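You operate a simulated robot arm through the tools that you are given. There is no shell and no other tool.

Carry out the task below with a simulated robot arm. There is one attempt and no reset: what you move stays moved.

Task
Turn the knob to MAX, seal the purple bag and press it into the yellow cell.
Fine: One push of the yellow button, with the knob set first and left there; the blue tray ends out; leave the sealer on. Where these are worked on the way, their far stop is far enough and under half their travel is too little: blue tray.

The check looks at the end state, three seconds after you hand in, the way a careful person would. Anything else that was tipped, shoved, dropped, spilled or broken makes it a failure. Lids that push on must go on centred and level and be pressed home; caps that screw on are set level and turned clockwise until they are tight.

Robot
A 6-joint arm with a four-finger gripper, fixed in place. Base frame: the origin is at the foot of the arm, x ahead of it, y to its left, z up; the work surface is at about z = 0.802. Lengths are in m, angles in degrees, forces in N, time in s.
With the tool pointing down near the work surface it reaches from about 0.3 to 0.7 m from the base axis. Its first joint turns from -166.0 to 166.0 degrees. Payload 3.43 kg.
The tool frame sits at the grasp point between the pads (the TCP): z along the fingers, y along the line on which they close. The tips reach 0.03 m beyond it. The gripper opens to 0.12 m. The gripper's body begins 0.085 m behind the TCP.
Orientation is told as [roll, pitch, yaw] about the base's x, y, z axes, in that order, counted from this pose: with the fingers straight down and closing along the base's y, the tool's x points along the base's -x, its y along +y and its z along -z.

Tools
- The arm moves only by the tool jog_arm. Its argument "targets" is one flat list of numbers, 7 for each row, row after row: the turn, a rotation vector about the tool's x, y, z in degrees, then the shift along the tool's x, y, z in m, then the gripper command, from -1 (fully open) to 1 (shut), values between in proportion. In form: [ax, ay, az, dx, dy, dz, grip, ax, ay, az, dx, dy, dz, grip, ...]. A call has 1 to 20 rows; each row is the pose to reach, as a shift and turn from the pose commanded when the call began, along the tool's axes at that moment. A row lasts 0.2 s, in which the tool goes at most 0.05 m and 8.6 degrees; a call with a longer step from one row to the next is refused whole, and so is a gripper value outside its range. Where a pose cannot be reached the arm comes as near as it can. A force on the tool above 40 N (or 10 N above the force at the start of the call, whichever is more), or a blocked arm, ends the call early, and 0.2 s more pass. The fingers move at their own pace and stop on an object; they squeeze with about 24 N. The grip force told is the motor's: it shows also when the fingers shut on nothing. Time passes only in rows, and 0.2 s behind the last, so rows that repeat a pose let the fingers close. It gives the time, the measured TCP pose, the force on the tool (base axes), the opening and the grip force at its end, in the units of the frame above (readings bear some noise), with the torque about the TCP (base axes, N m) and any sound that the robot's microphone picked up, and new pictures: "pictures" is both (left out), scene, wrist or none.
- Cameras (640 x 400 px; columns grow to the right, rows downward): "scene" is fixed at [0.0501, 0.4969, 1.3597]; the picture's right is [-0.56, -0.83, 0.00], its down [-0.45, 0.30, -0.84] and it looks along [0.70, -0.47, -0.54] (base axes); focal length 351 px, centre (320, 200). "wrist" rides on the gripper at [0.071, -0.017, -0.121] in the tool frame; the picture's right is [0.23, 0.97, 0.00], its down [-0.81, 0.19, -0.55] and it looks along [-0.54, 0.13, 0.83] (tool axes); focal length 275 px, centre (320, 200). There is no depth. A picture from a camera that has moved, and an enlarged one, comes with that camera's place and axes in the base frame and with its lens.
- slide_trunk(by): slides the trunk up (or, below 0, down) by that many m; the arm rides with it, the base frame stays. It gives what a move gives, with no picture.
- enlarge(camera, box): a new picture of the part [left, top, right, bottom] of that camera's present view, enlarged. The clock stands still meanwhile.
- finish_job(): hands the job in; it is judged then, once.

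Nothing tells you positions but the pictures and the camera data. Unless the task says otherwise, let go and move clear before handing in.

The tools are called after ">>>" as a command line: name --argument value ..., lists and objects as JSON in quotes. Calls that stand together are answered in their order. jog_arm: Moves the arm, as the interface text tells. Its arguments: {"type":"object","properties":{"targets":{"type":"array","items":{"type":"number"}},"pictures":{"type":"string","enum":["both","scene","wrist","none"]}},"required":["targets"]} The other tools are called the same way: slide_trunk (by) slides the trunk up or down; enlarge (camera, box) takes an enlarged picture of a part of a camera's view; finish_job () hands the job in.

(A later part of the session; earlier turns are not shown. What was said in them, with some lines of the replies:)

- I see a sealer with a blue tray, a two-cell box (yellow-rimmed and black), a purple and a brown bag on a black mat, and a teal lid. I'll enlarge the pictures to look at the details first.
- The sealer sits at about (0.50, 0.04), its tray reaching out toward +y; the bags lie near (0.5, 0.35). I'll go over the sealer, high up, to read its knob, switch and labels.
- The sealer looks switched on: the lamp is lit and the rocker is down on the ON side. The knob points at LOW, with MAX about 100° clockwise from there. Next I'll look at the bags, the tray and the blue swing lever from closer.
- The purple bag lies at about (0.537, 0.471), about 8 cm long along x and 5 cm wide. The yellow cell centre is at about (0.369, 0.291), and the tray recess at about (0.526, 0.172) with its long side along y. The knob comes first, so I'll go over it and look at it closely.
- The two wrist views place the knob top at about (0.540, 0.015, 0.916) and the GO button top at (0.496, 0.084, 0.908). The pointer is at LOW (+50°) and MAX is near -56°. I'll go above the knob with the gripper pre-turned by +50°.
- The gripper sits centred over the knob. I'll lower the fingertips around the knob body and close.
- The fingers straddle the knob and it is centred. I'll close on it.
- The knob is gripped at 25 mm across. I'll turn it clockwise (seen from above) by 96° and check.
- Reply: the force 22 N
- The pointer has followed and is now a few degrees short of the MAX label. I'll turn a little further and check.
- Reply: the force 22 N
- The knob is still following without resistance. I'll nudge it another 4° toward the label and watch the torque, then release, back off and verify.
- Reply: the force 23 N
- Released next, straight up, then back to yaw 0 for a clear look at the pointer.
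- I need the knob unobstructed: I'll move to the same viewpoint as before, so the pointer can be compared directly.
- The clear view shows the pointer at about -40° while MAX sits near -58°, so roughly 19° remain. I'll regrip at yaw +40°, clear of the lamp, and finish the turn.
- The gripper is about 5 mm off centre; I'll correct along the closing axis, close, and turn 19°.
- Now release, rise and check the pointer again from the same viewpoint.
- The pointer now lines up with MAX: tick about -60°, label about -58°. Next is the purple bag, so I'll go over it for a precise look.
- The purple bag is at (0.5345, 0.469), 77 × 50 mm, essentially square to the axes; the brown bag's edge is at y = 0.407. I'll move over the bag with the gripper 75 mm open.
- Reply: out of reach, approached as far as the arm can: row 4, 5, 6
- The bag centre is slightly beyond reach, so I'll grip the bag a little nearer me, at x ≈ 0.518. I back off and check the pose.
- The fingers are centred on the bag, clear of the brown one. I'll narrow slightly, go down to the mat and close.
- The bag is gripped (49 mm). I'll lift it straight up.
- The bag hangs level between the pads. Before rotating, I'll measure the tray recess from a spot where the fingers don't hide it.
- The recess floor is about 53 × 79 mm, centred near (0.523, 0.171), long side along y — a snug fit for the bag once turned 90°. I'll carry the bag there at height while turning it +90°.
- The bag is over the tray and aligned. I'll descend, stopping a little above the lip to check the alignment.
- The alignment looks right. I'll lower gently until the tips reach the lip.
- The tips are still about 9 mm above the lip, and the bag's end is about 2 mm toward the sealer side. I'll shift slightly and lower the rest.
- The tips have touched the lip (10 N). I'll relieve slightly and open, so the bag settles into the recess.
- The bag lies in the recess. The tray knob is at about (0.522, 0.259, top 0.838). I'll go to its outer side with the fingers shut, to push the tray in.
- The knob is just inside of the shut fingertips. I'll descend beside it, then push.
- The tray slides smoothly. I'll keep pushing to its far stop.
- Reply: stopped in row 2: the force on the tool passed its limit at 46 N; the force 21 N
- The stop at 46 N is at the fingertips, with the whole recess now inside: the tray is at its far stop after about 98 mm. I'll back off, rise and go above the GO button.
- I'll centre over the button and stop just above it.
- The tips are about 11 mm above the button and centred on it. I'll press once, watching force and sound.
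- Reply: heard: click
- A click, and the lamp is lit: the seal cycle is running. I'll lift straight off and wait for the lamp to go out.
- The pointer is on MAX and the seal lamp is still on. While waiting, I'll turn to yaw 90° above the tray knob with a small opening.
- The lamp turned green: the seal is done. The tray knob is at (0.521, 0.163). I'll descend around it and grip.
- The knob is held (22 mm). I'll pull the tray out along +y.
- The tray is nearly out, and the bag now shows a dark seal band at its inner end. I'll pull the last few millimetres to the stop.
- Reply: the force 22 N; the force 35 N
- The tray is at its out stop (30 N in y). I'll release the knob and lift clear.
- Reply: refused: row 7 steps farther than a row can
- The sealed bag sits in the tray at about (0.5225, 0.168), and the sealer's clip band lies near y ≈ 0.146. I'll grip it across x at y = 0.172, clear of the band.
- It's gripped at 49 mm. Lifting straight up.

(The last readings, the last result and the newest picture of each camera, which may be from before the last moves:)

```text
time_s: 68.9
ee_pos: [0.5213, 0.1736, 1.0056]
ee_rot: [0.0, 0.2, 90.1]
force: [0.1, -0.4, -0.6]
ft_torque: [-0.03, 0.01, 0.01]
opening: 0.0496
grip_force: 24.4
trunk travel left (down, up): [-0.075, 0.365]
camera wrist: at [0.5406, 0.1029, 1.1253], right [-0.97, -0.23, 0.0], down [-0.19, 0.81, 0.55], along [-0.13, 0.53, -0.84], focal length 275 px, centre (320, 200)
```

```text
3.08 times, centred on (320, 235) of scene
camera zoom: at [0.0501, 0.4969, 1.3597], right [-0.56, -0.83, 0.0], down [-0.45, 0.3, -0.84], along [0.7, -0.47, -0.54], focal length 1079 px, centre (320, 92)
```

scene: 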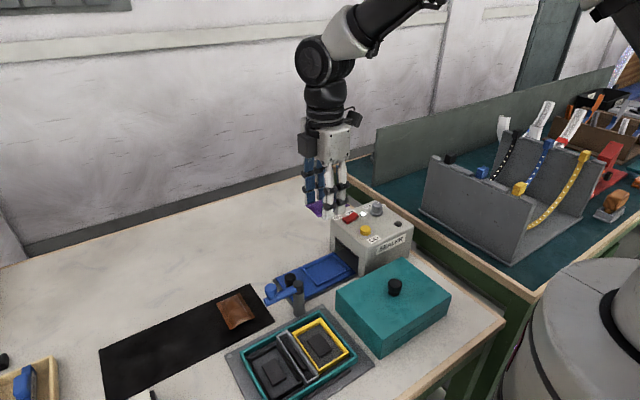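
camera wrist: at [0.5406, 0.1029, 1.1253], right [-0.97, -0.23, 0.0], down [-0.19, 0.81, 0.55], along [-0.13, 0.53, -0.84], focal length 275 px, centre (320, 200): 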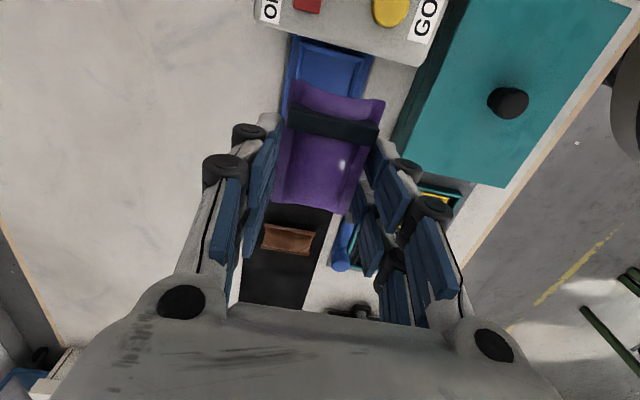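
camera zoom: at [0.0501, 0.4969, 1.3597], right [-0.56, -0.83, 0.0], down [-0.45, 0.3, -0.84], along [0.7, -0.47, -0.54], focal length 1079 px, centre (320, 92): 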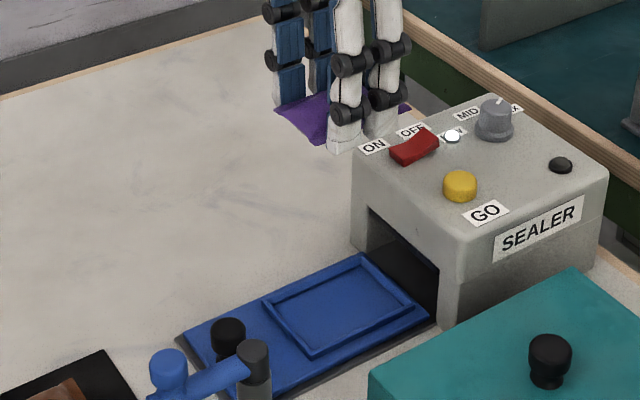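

The sealed bag hangs level. I'll turn back to yaw 0 and view the yellow cell from a spot where the gripper doesn't hide it.

>>> jog_arm --targets '[0, 0, 8.2, -0.0233, 0.0165, 0, 1, 0, 0, 16.4, -0.0465, 0.0329, 0, 1, 0, 0, 24.6, -0.0698, 0.0494, 0, 1, 0, 0, 32.8, -0.0931, 0.0658, 0, 1, 0, 0, 41, -0.1164, 0.0823, 0, 1, 0, 0, 49.2, -0.1396, 0.0987, 0, 1, 0, 0, 57.4, -0.1629, 0.1152, 0, 1, 0, 0, 65.6, -0.1862, 0.1316, 0, 1, 0, 0, 73.8, -0.2095, 0.1481, 0, 1, 0, 0, 82, -0.2327, 0.1645, 0, 1, 0, 0, 90, -0.256, 0.181, 0, 1, 0, 0, 90, -0.256, 0.181, 0, 1]'

>>> enlarge --camera "wrist" --box '[90, 0, 330, 180]'

>>> enlarge --camera "scene" --box '[220, 290, 380, 400]'

```text
time_s: 71.5
ee_pos: [0.3433, 0.4285, 1.0028]
ee_rot: [-0.2, 0.0, 0.0]
force: [0.1, 0.7, -0.4]
ft_torque: [-0.01, 0.02, 0.02]
opening: 0.0495
grip_force: 23.4
trunk travel left (down, up): [-0.075, 0.365]
camera wrist: at [0.273, 0.4126, 1.1235], right [-0.23, 0.97, 0.0], down [0.81, 0.19, 0.55], along [0.54, 0.12, -0.83], focal length 275 px, centre (320, 200)
```

scene: 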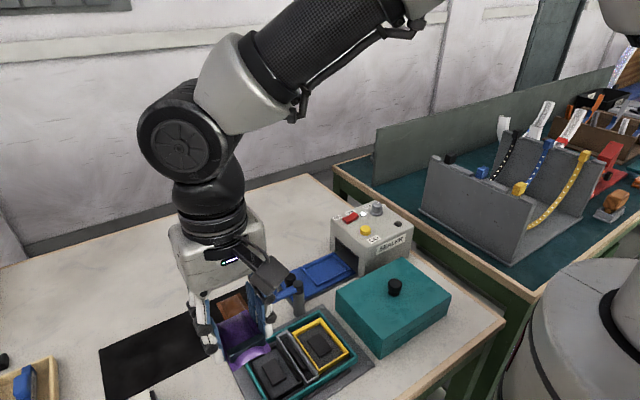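
wrist: 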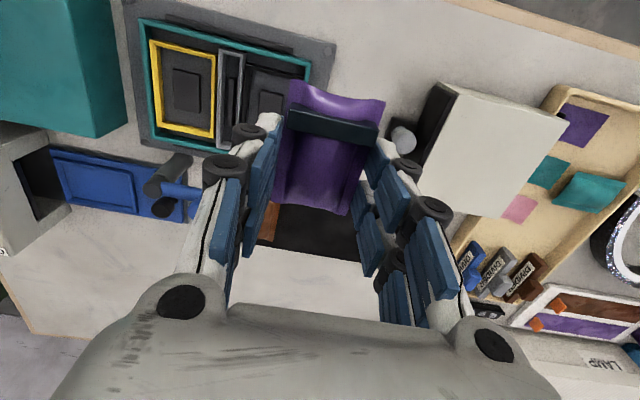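

```text
2.22 times, centred on (210, 90) of wrist
camera zoom: at [0.273, 0.4126, 1.1235], right [-0.23, 0.97, 0.0], down [0.81, 0.19, 0.55], along [0.54, 0.12, -0.83], focal length 612 px, centre (564, 444)
```

zoom: 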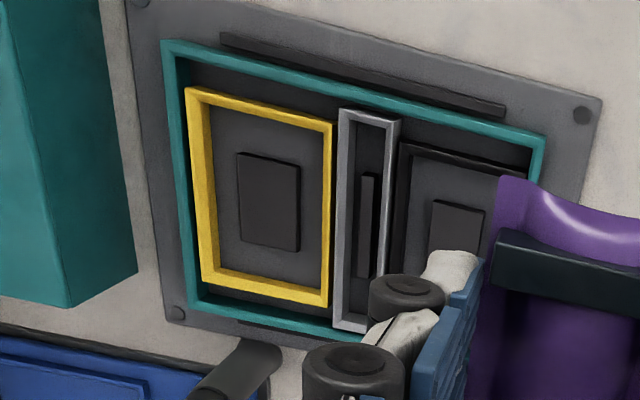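

```text
3.64 times, centred on (300, 345) of scene
camera zoom: at [0.0501, 0.4969, 1.3597], right [-0.56, -0.83, 0.0], down [-0.45, 0.3, -0.84], along [0.7, -0.47, -0.54], focal length 1275 px, centre (393, -327)
```

zoom: 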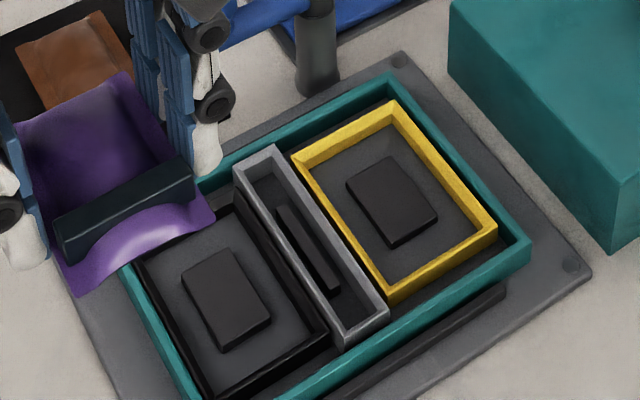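

The yellow rim's centre comes out at about (0.3745, 0.287) with its top near z = 0.815; the opening is about 77 × 50 mm, matching the bag. The bag's centre sits 5.5 mm toward -x of the TCP, so I aim the TCP at (0.380, 0.287).

>>> jog_arm --targets '[0, 0, 0, -0.009, -0.035, 0.0, 1, 0, 0, 0, -0.018, -0.07, 0.01, 1, 0, 0, 0, -0.027, -0.106, 0.03, 1, 0, 0, 0, -0.037, -0.1415, 0.06, 1, 0, 0, 0, -0.037, -0.1415, 0.09, 1, 0, 0, 0, -0.037, -0.1415, 0.09, 1]'

>>> enlarge --camera "scene" --box '[230, 270, 400, 390]'

>>> enlarge --camera "wrist" --box '[200, 40, 440, 260]'

```text
time_s: 72.9
ee_pos: [0.3809, 0.2859, 0.9128]
ee_rot: [-0.2, 0.0, 0.0]
force: [-0.8, -0.6, -0.6]
ft_torque: [0.01, 0.0, 0.02]
opening: 0.0494
grip_force: 23.8
trunk travel left (down, up): [-0.075, 0.365]
camera wrist: at [0.3104, 0.2704, 1.0333], right [-0.23, 0.97, 0.0], down [0.81, 0.2, 0.55], along [0.54, 0.12, -0.83], focal length 275 px, centre (320, 200)
```

scene: 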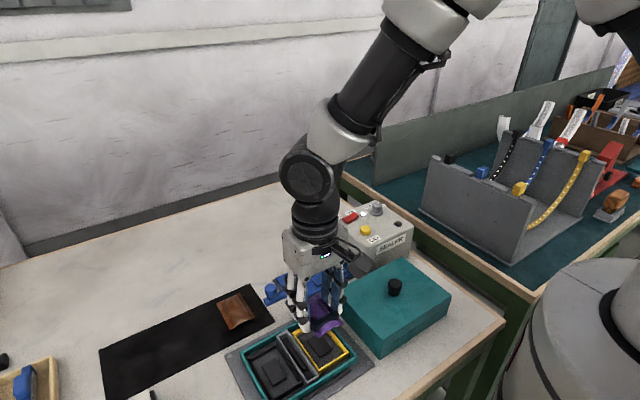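
wrist: 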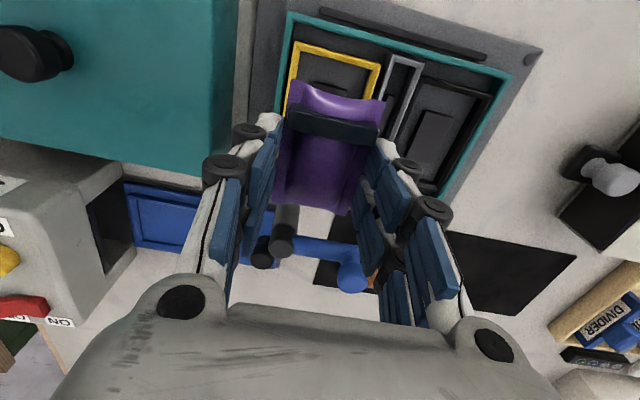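

```text
3.33 times, centred on (315, 330) of scene
camera zoom: at [0.0501, 0.4969, 1.3597], right [-0.56, -0.83, 0.0], down [-0.45, 0.3, -0.84], along [0.7, -0.47, -0.54], focal length 1169 px, centre (337, -233)
```

zoom: 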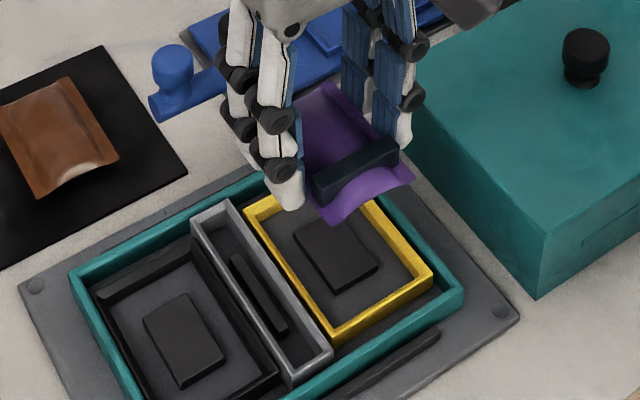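

```text
1.82 times, centred on (320, 150) of wrist
camera zoom: at [0.3104, 0.2704, 1.0333], right [-0.23, 0.97, 0.0], down [0.81, 0.2, 0.55], along [0.54, 0.12, -0.83], focal length 500 px, centre (320, 291)
```

zoom: 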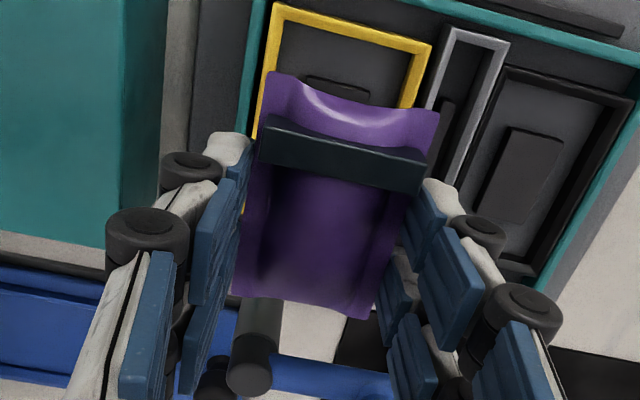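

Aligned within about 2 mm. I'll shift slightly and lower to just above the rim, then re-check.

>>> jog_arm --targets '[0, 0, 0, 0.002, 0, 0.02, 1, 0, 0, 0, 0.002, 0, 0.038, 1, 0, 0, 0, 0.002, 0, 0.05, 1, 0, 0, 0, 0.002, 0, 0.05, 1]'

>>> enlarge --camera "scene" --box '[250, 270, 390, 380]'

>>> enlarge --camera "wrist" --box '[200, 40, 440, 260]'

```text
time_s: 73.9
ee_pos: [0.3774, 0.2861, 0.8619]
ee_rot: [-0.2, 0.0, 0.1]
force: [-0.1, 0.1, -0.3]
ft_torque: [0.0, -0.02, 0.04]
opening: 0.0493
grip_force: 24.0
trunk travel left (down, up): [-0.075, 0.365]
camera wrist: at [0.3064, 0.2703, 0.9824], right [-0.23, 0.97, 0.0], down [0.81, 0.2, 0.55], along [0.54, 0.12, -0.83], focal length 275 px, centre (320, 200)
```

scene: 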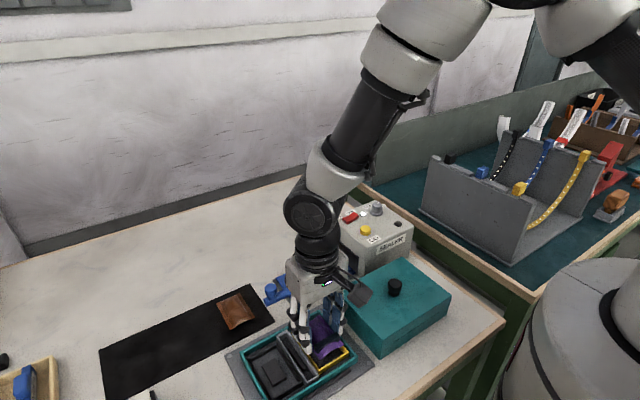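
wrist: 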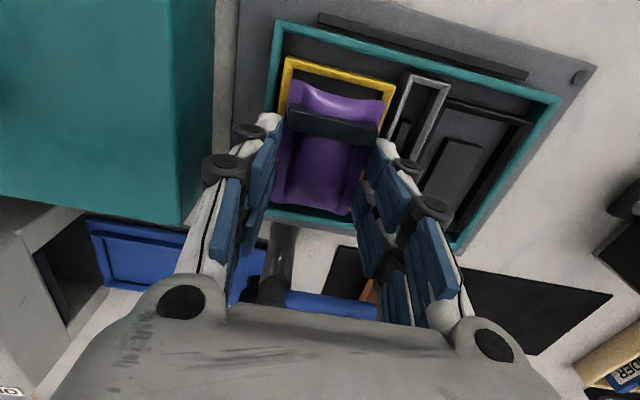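

```text
3.64 times, centred on (320, 325) of scene
camera zoom: at [0.0501, 0.4969, 1.3597], right [-0.56, -0.83, 0.0], down [-0.45, 0.3, -0.84], along [0.7, -0.47, -0.54], focal length 1275 px, centre (320, -254)
```

zoom: 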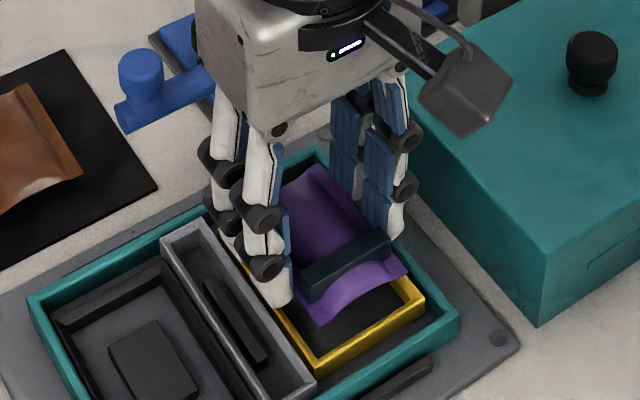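

```text
1.82 times, centred on (320, 150) of wrist
camera zoom: at [0.3064, 0.2703, 0.9824], right [-0.23, 0.97, 0.0], down [0.81, 0.2, 0.55], along [0.54, 0.12, -0.83], focal length 500 px, centre (320, 291)
```

zoom: 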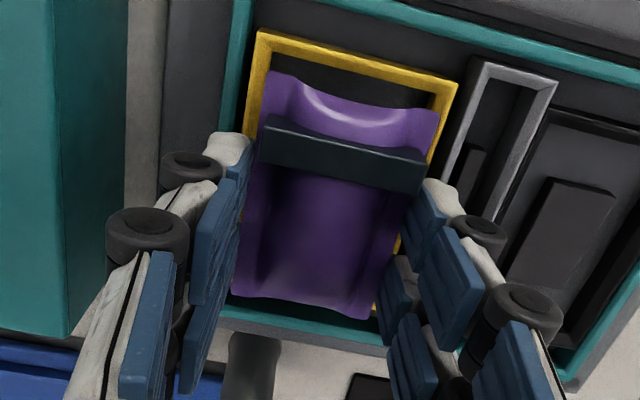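

>>> jog_arm --targets '[0, 0, 0, 0, 0.0015, 0.004, 1, 0, 0, 0, 0, 0.0015, 0.008, 1, 0, 0, 0, 0, 0.0015, 0.011, 1, 0, 0, 0, 0, 0.0015, 0.011, 1]'

>>> enlarge --camera "scene" --box '[270, 300, 380, 380]'

>>> enlarge --camera "wrist" --box '[200, 40, 440, 260]'

```text
time_s: 74.9
ee_pos: [0.3766, 0.288, 0.8528]
ee_rot: [0.0, -0.2, 0.1]
force: [-4.0, 1.2, 19.7]
ft_torque: [0.73, 0.2, 0.15]
opening: 0.0495
grip_force: 24.0
trunk travel left (down, up): [-0.075, 0.365]
camera wrist: at [0.3061, 0.2718, 0.9732], right [-0.23, 0.97, 0.0], down [0.81, 0.19, 0.55], along [0.54, 0.13, -0.83], focal length 275 px, centre (320, 200)
```

scene: 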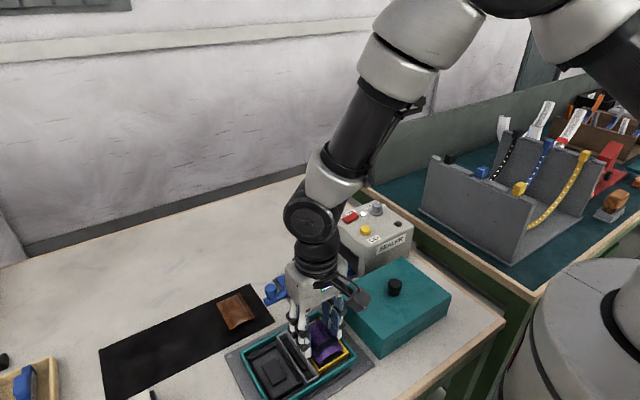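
wrist: 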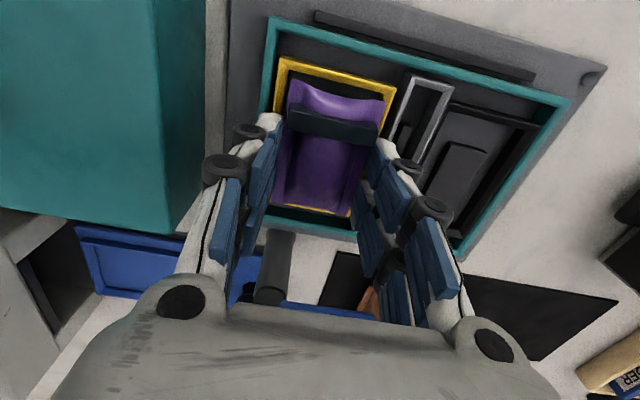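

```text
5.00 times, centred on (325, 340) of scene
camera zoom: at [0.0501, 0.4969, 1.3597], right [-0.56, -0.83, 0.0], down [-0.45, 0.3, -0.84], along [0.7, -0.47, -0.54], focal length 1753 px, centre (295, -500)
```

zoom: 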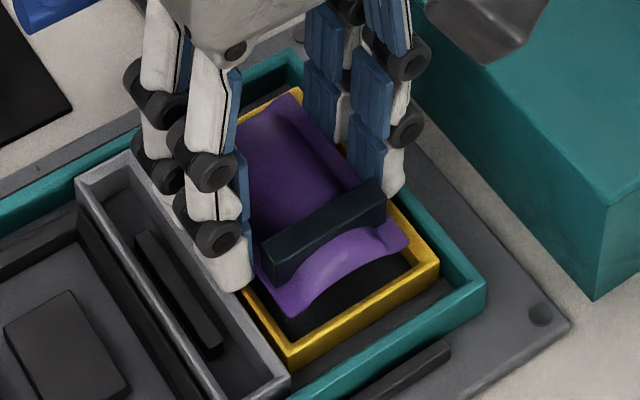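

```text
1.82 times, centred on (320, 150) of wrist
camera zoom: at [0.3061, 0.2718, 0.9732], right [-0.23, 0.97, 0.0], down [0.81, 0.19, 0.55], along [0.54, 0.13, -0.83], focal length 500 px, centre (320, 291)
```

zoom: 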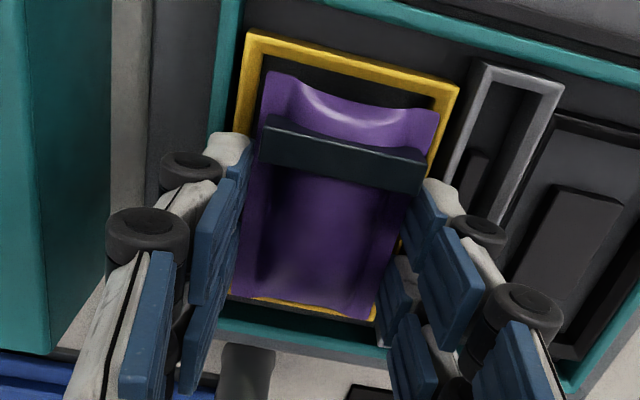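

The +y fingertip has touched the divider's top (20 N); the bag's belly is inside the yellow rim. I'll ease off 1 mm and open, so it settles in the cell.

>>> jog_arm --targets '[0, 0, 0, 0, 0, -0.0015, 1, 0, 0, 0, 0, 0, -0.0015, 0.1, 0, 0, 0, 0, 0, -0.0015, -0.1, 0, 0, 0, 0, 0, -0.0015, -0.1, 0, 0, 0, 0, 0, -0.0015, -0.1]'

>>> enlarge --camera "scene" --box '[270, 300, 380, 380]'

>>> enlarge --camera "wrist" --box '[200, 40, 440, 260]'

```text
time_s: 76.1
ee_pos: [0.3776, 0.288, 0.8542]
ee_rot: [-0.2, 0.0, 0.1]
force: [-0.6, -0.1, 0.2]
ft_torque: [-0.02, -0.03, -0.02]
opening: 0.0664
grip_force: 0.1
trunk travel left (down, up): [-0.075, 0.365]
camera wrist: at [0.3063, 0.2715, 0.9732], right [-0.23, 0.97, 0.0], down [0.81, 0.2, 0.55], along [0.54, 0.12, -0.83], focal length 275 px, centre (320, 200)
```

scene: 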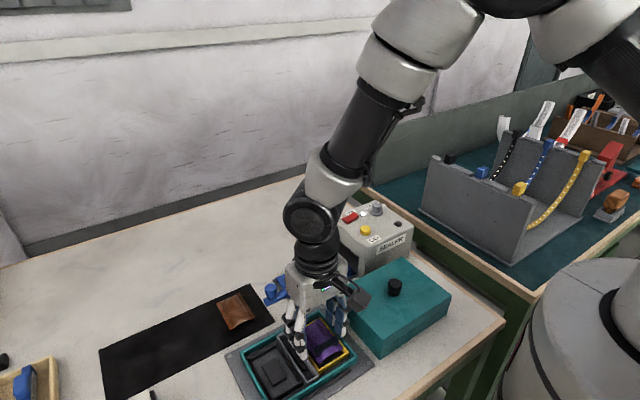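
wrist: 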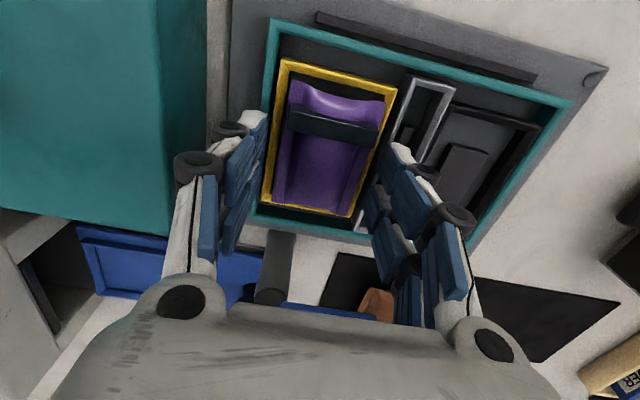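

```text
5.00 times, centred on (325, 340) of scene
camera zoom: at [0.0501, 0.4969, 1.3597], right [-0.56, -0.83, 0.0], down [-0.45, 0.3, -0.84], along [0.7, -0.47, -0.54], focal length 1753 px, centre (295, -500)
```

zoom: 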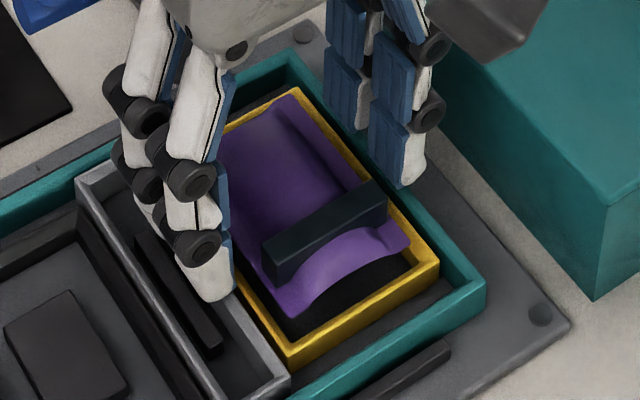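

```text
1.82 times, centred on (320, 150) of wrist
camera zoom: at [0.3063, 0.2715, 0.9732], right [-0.23, 0.97, 0.0], down [0.81, 0.2, 0.55], along [0.54, 0.12, -0.83], focal length 500 px, centre (320, 291)
```

zoom: 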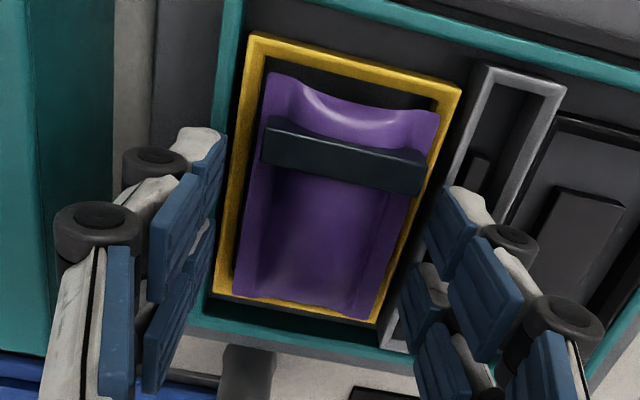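

The bag rests inside the yellow rim. I'll rise, shut the fingers and then press it home from above, beside the clip band.

>>> jog_arm --targets '[0, 0, 0, 0, 0, -0.02, -0.1, 0, 0, 0, 0, 0, -0.055, -0.1, 0, 0, 0, 0, 0, -0.09, 0.3, 0, 0, 0, 0.0015, 0.0005, -0.09, 1, 0, 0, 0, 0.0015, 0.0005, -0.09, 1, 0, 0, 0, 0.0015, 0.0005, -0.09, 1, 0, 0, 0, 0.0015, 0.0005, -0.09, 1]'

>>> enlarge --camera "scene" --box '[270, 290, 380, 380]'

>>> enlarge --camera "wrist" --box '[240, 40, 440, 220]'

```text
time_s: 77.7
ee_pos: [0.3755, 0.2899, 0.9428]
ee_rot: [-0.2, 0.1, 0.1]
force: [0.0, -0.1, -0.2]
ft_torque: [-0.01, 0.01, -0.03]
opening: 0.0001
grip_force: 21.6
trunk travel left (down, up): [-0.075, 0.365]
camera wrist: at [0.3055, 0.2736, 1.0634], right [-0.23, 0.97, 0.0], down [0.81, 0.2, 0.55], along [0.54, 0.12, -0.83], focal length 275 px, centre (320, 200)
```

scene: 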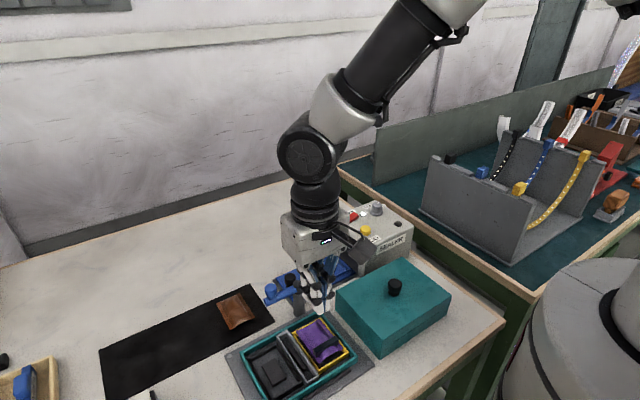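
wrist: 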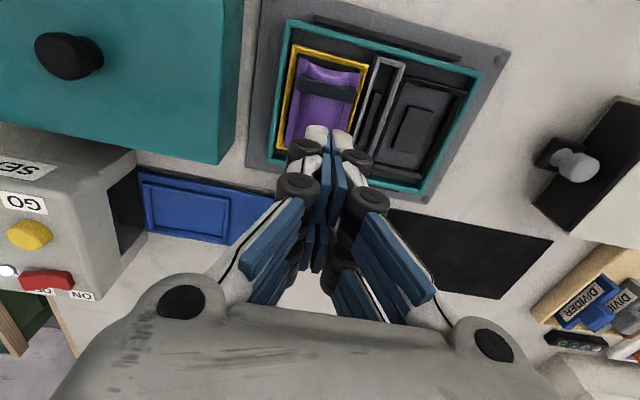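

```text
4.44 times, centred on (325, 335) of scene
camera zoom: at [0.0501, 0.4969, 1.3597], right [-0.56, -0.83, 0.0], down [-0.45, 0.3, -0.84], along [0.7, -0.47, -0.54], focal length 1558 px, centre (298, -400)
```

zoom: 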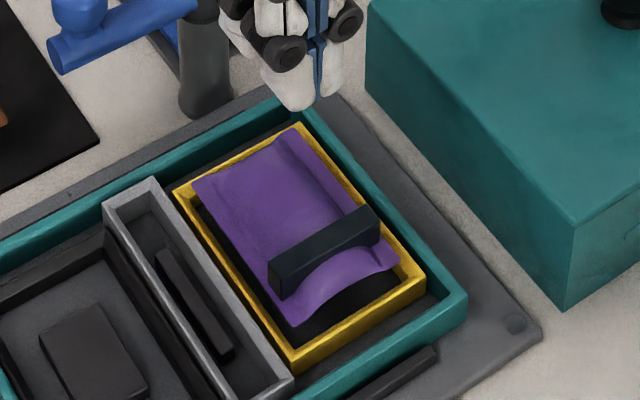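

```text
2.22 times, centred on (340, 130) of wrist
camera zoom: at [0.3055, 0.2736, 1.0634], right [-0.23, 0.97, 0.0], down [0.81, 0.2, 0.55], along [0.54, 0.12, -0.83], focal length 612 px, centre (276, 356)
```

zoom: 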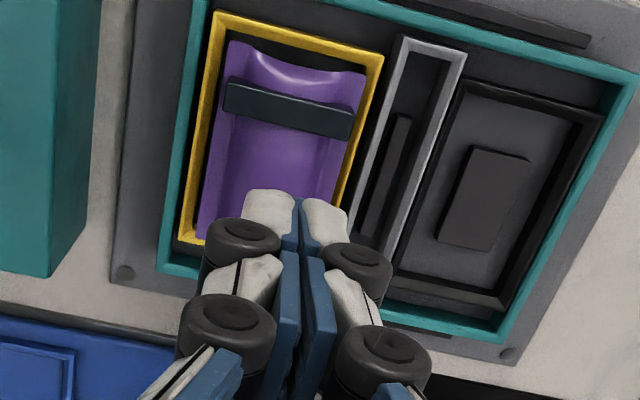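

The shut fingertips are over the middle of the bag. I'll come down and press gently.

>>> jog_arm --targets '[0, 0, 0, 0, -0.001, 0.03, 1, 0, 0, 0, 0, -0.001, 0.055, 1, 0, 0, 0, 0, -0.001, 0.065, 1, 0, 0, 0, 0, -0.001, 0.072, 1, 0, 0, 0, 0, -0.001, 0.078, 1, 0, 0, 0, 0, -0.001, 0.084, 1]'

>>> enlarge --camera "scene" --box '[270, 290, 380, 380]'

```text
time_s: 79.1
ee_pos: [0.3744, 0.2874, 0.8611]
ee_rot: [-0.2, 0.0, 0.1]
force: [-5.2, -2.8, 28.0]
ft_torque: [-0.1, 0.33, 0.0]
opening: 0.0061
grip_force: 24.1
trunk travel left (down, up): [-0.075, 0.365]
camera wrist: at [0.3051, 0.271, 0.9816], right [-0.23, 0.97, 0.0], down [0.81, 0.19, 0.55], along [0.54, 0.13, -0.83], focal length 275 px, centre (320, 200)
```

scene: 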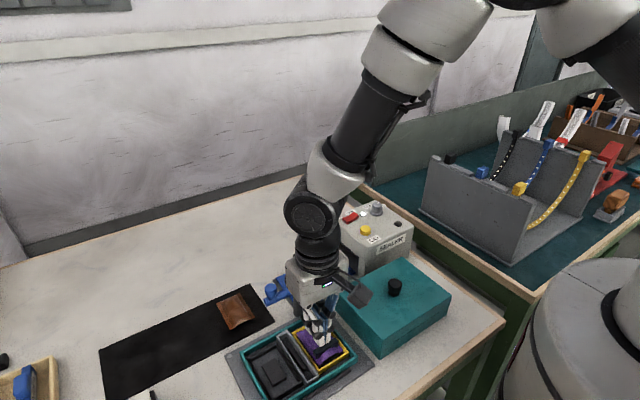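
wrist: 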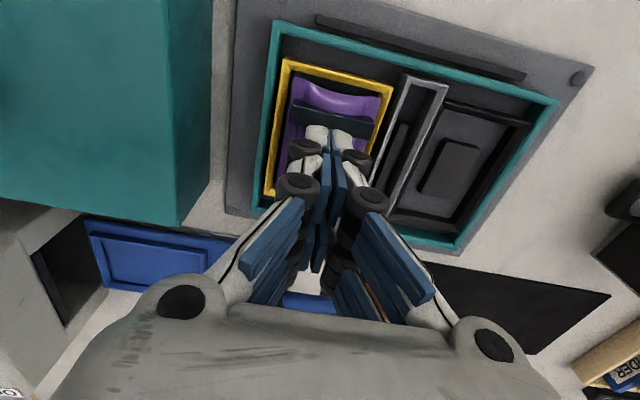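

```text
4.44 times, centred on (325, 335) of scene
camera zoom: at [0.0501, 0.4969, 1.3597], right [-0.56, -0.83, 0.0], down [-0.45, 0.3, -0.84], along [0.7, -0.47, -0.54], focal length 1558 px, centre (298, -400)
```

zoom: 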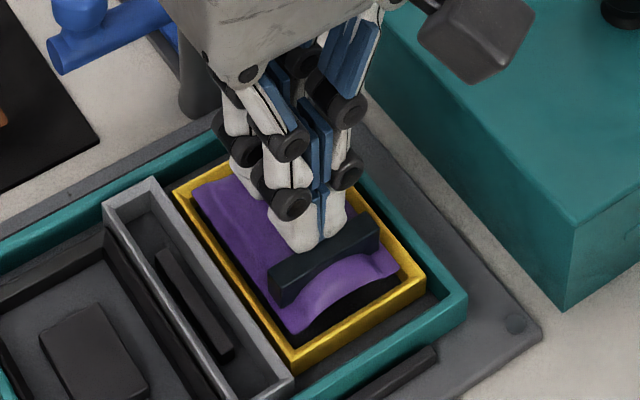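

28 N and the bag has sunk a few millimetres. I'll press a little more.

>>> jog_arm --targets '[0, 0, 0, 0, 0, 0.001, 1, 0, 0, 0, 0, 0, 0.002, 1, 0, 0, 0, 0, 0, 0.003, 1, 0, 0, 0, 0, 0, 0.004, 1]' --pictures "scene"

>>> enlarge --camera "scene" --box '[270, 290, 380, 380]'

```text
time_s: 79.7
ee_pos: [0.3753, 0.2872, 0.8619]
ee_rot: [-0.1, -0.3, 0.1]
force: [-4.6, -5.0, 21.6]
ft_torque: [-0.19, 0.28, -0.05]
opening: 0.006
grip_force: 23.9
trunk travel left (down, up): [-0.075, 0.365]
stopped in row 2: the force on the tool passed its limit at 42 N (the readings are from after the stop); the commanded pose is now the measured one
```

scene: 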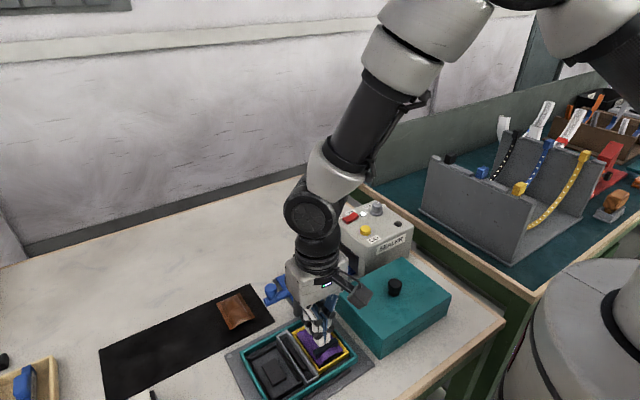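

```text
4.44 times, centred on (325, 335) of scene
camera zoom: at [0.0501, 0.4969, 1.3597], right [-0.56, -0.83, 0.0], down [-0.45, 0.3, -0.84], along [0.7, -0.47, -0.54], focal length 1558 px, centre (298, -400)
```

zoom: 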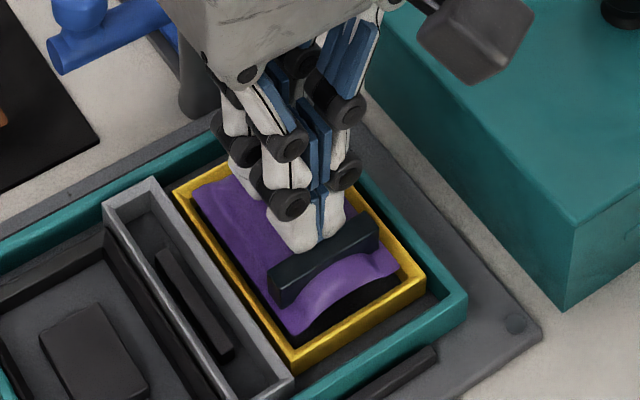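

It is firm at 42 N, so the bag has bottomed out. I'll lift straight up and inspect.

>>> jog_arm --targets '[0, 0, 0, 0, 0, -0.01, 1, 0, 0, 0, 0, 0, -0.04, 1, 0, 0, 0, 0, 0, -0.085, 1, 0, 0, 0, 0, 0, -0.13, 1, 0, 0, 0, 0.03, 0.03, -0.15, 1, 0, 0, 0, 0.05, 0.07, -0.15, 1, 0, 0, 0, 0.05, 0.11, -0.15, 1]'

>>> enlarge --camera "scene" --box '[270, 290, 380, 380]'

>>> enlarge --camera "wrist" --box '[100, 0, 400, 200]'

```text
time_s: 81.3
ee_pos: [0.3254, 0.3989, 1.0105]
ee_rot: [-0.1, -0.2, 0.0]
force: [0.3, 0.0, 0.8]
ft_torque: [-0.02, -0.01, 0.01]
opening: 0.0
grip_force: 24.3
trunk travel left (down, up): [-0.075, 0.365]
camera wrist: at [0.2556, 0.3825, 1.1304], right [-0.23, 0.97, 0.0], down [0.81, 0.19, 0.55], along [0.54, 0.13, -0.83], focal length 275 px, centre (320, 200)
```

scene: 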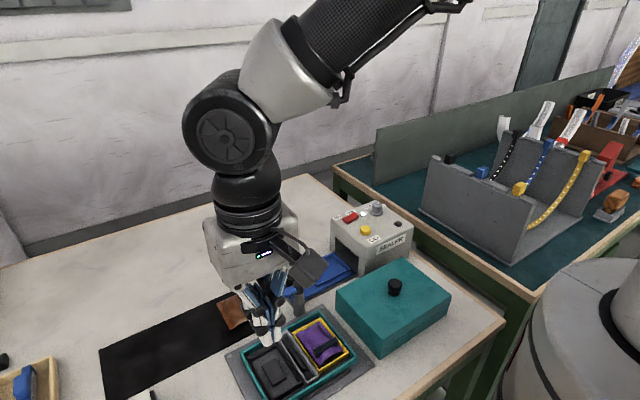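
wrist: 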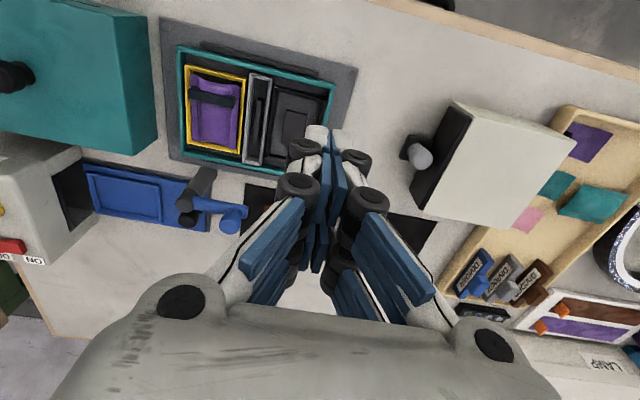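

```text
4.44 times, centred on (325, 335) of scene
camera zoom: at [0.0501, 0.4969, 1.3597], right [-0.56, -0.83, 0.0], down [-0.45, 0.3, -0.84], along [0.7, -0.47, -0.54], focal length 1558 px, centre (298, -400)
```

zoom: 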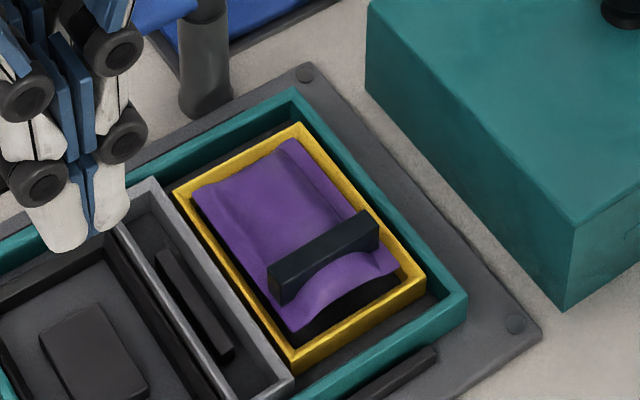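

```text
2.00 times, centred on (250, 100) of wrist
camera zoom: at [0.2556, 0.3825, 1.1304], right [-0.23, 0.97, 0.0], down [0.81, 0.19, 0.55], along [0.54, 0.13, -0.83], focal length 551 px, centre (460, 400)
```

zoom: 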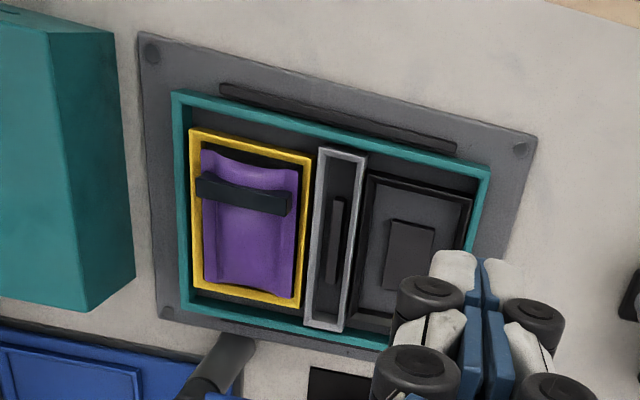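

>>> enlarge --camera "scene" --box '[290, 308, 360, 374]'

>>> enlarge --camera "wrist" --box '[175, 50, 275, 165]'

```text
6.06 times, centred on (325, 341) of scene
camera zoom: at [0.0501, 0.4969, 1.3597], right [-0.56, -0.83, 0.0], down [-0.45, 0.3, -0.84], along [0.7, -0.47, -0.54], focal length 2125 px, centre (290, -654)
```

zoom: 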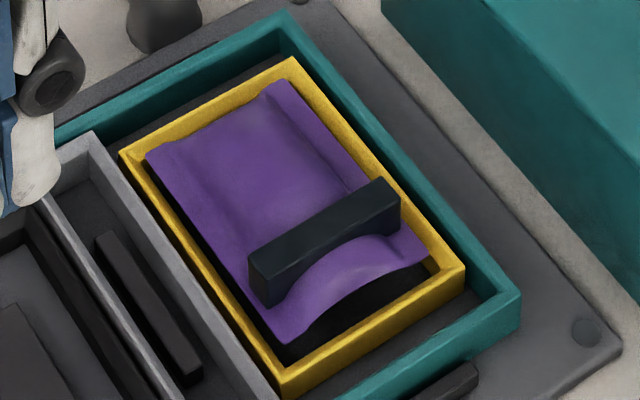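

```text
3.48 times, centred on (225, 108) of wrist
camera zoom: at [0.2556, 0.3825, 1.1304], right [-0.23, 0.97, 0.0], down [0.81, 0.19, 0.55], along [0.54, 0.13, -0.83], focal length 958 px, centre (650, 522)
```

zoom: 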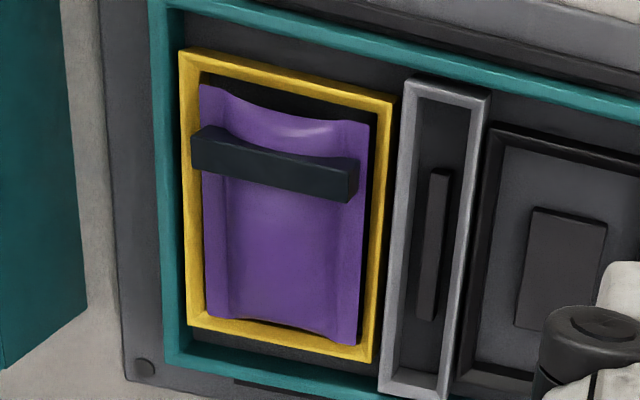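

The bag lies level inside the yellow rim. A last look at the sealer, tray and brown bag before handing in.

>>> jog_arm --targets '[0, 0, 0, 0.02, 0.04, -0.02, 0.5, 0, 0, 0, 0.04, 0.085, -0.04, 0, 0, 0, 0, 0.05, 0.13, -0.05, 0, 0, 0, 0, 0.05, 0.13, -0.05, 0]'

>>> enlarge --camera "scene" --box '[200, 190, 430, 380]'

>>> enlarge --camera "scene" --box '[315, 190, 425, 280]'

```text
refused: row 2 steps farther than a row can; nothing moved
```

```text
2.11 times, centred on (315, 285) of scene
camera zoom: at [0.0501, 0.4969, 1.3597], right [-0.56, -0.83, 0.0], down [-0.45, 0.3, -0.84], along [0.7, -0.47, -0.54], focal length 738 px, centre (330, 21)
```

zoom: 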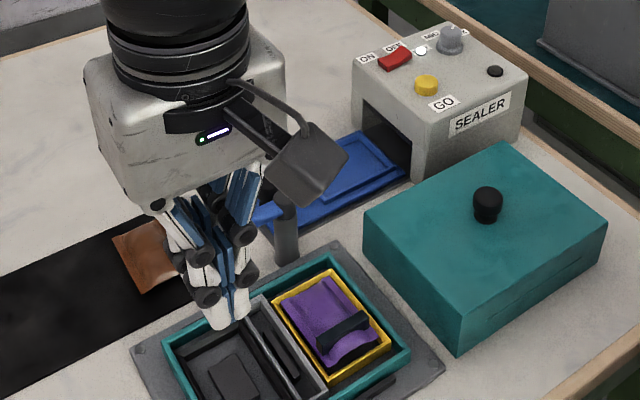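

```text
4.44 times, centred on (370, 235) of scene
camera zoom: at [0.0501, 0.4969, 1.3597], right [-0.56, -0.83, 0.0], down [-0.45, 0.3, -0.84], along [0.7, -0.47, -0.54], focal length 1558 px, centre (98, 44)
```

zoom: 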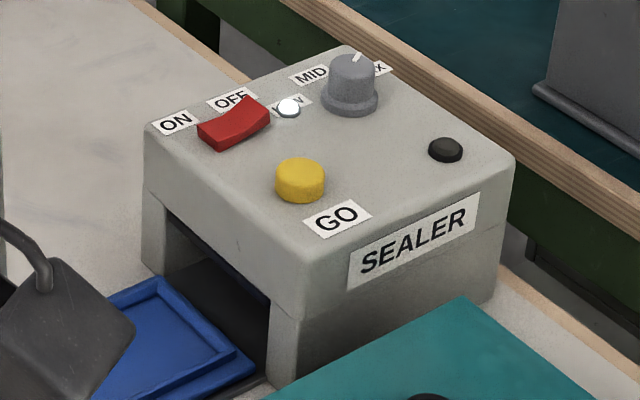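

The sealer is on, the knob is on MAX, and the tray is out. I'll move the arm higher and clear for a last full view.

>>> jog_arm --targets '[0, 0, 0, 0, 0, -0.04, 0.5, 0, 0, 0, 0, 0, -0.08, 0.2, 0, 0, 0, 0, 0.04, -0.1, 0.2, 0, 0, 0, 0, 0.08, -0.12, 0.2, 0, 0, 0, 0, 0.12, -0.12, 0.2]'

>>> enlarge --camera "scene" --box '[200, 190, 430, 380]'

```text
time_s: 82.5
ee_pos: [0.3252, 0.5216, 1.129]
ee_rot: [-0.3, -0.2, 0.1]
force: [0.3, 0.7, 0.0]
ft_torque: [0.0, 0.04, -0.04]
opening: 0.0478
grip_force: 0.1
trunk travel left (down, up): [-0.075, 0.365]
camera wrist: at [0.2547, 0.5052, 1.2485], right [-0.23, 0.97, 0.0], down [0.81, 0.19, 0.55], along [0.54, 0.13, -0.83], focal length 275 px, centre (320, 200)
```

scene: 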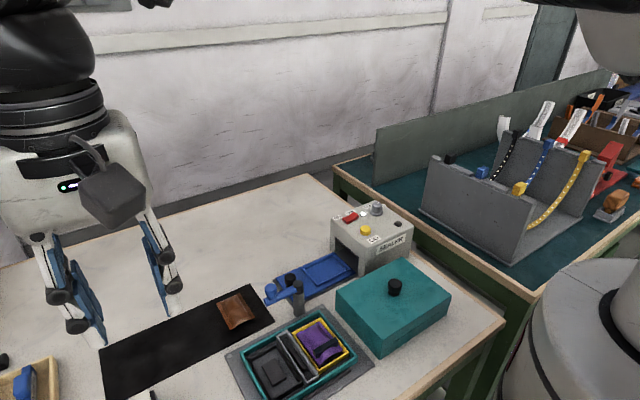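
wrist: 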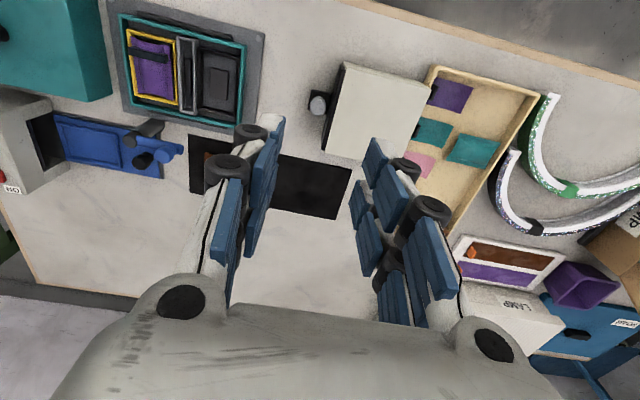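

```text
2.11 times, centred on (315, 285) of scene
camera zoom: at [0.0501, 0.4969, 1.3597], right [-0.56, -0.83, 0.0], down [-0.45, 0.3, -0.84], along [0.7, -0.47, -0.54], focal length 738 px, centre (330, 21)
```

zoom: 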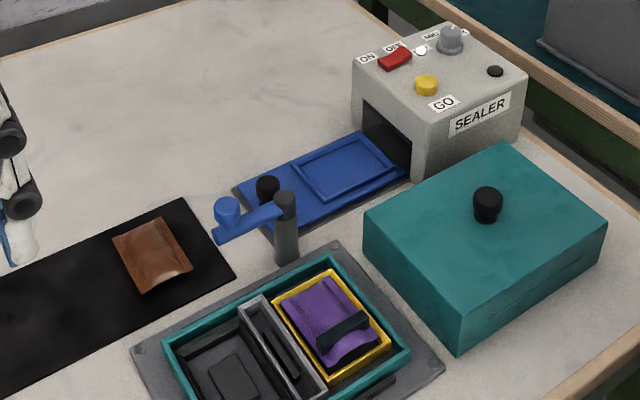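

Everything looks as the task asks: the sealed purple bag is in the yellow cell, the tray is fully out, the knob is on MAX and the sealer is on. The brown bag, lever and lid are where they were, and the arm is clear, so I'm handing in.

>>> finish_job

```text
The job is handed in.
```

I turned the knob to MAX, sealed the purple bag and pressed it into the yellow cell. The job is handed in, and I have not seen the result of the check.

- **Knob:** the pointer lines up with the MAX label to within a few degrees, and I left it there. It took two turns, because the first stopped about 18° short; both were done before the button was pushed.
- **Sealing:** I pushed the yellow button once, with the tray at its inner stop. The lamp lit and then turned green, and a dark band now crosses the bag.
- **Tray and sealer:** the blue tray is pulled out to its outer stop, and the sealer is still on.
- **Bag:** it lies level inside the yellow rim. I pressed until it was firm, at about 42 N. It may sit 2–3 mm off centre, toward the side away from the arm.
- **Surroundings:** in the last pictures the brown bag, the blue lever and the teal box look unmoved, and the arm is clear.
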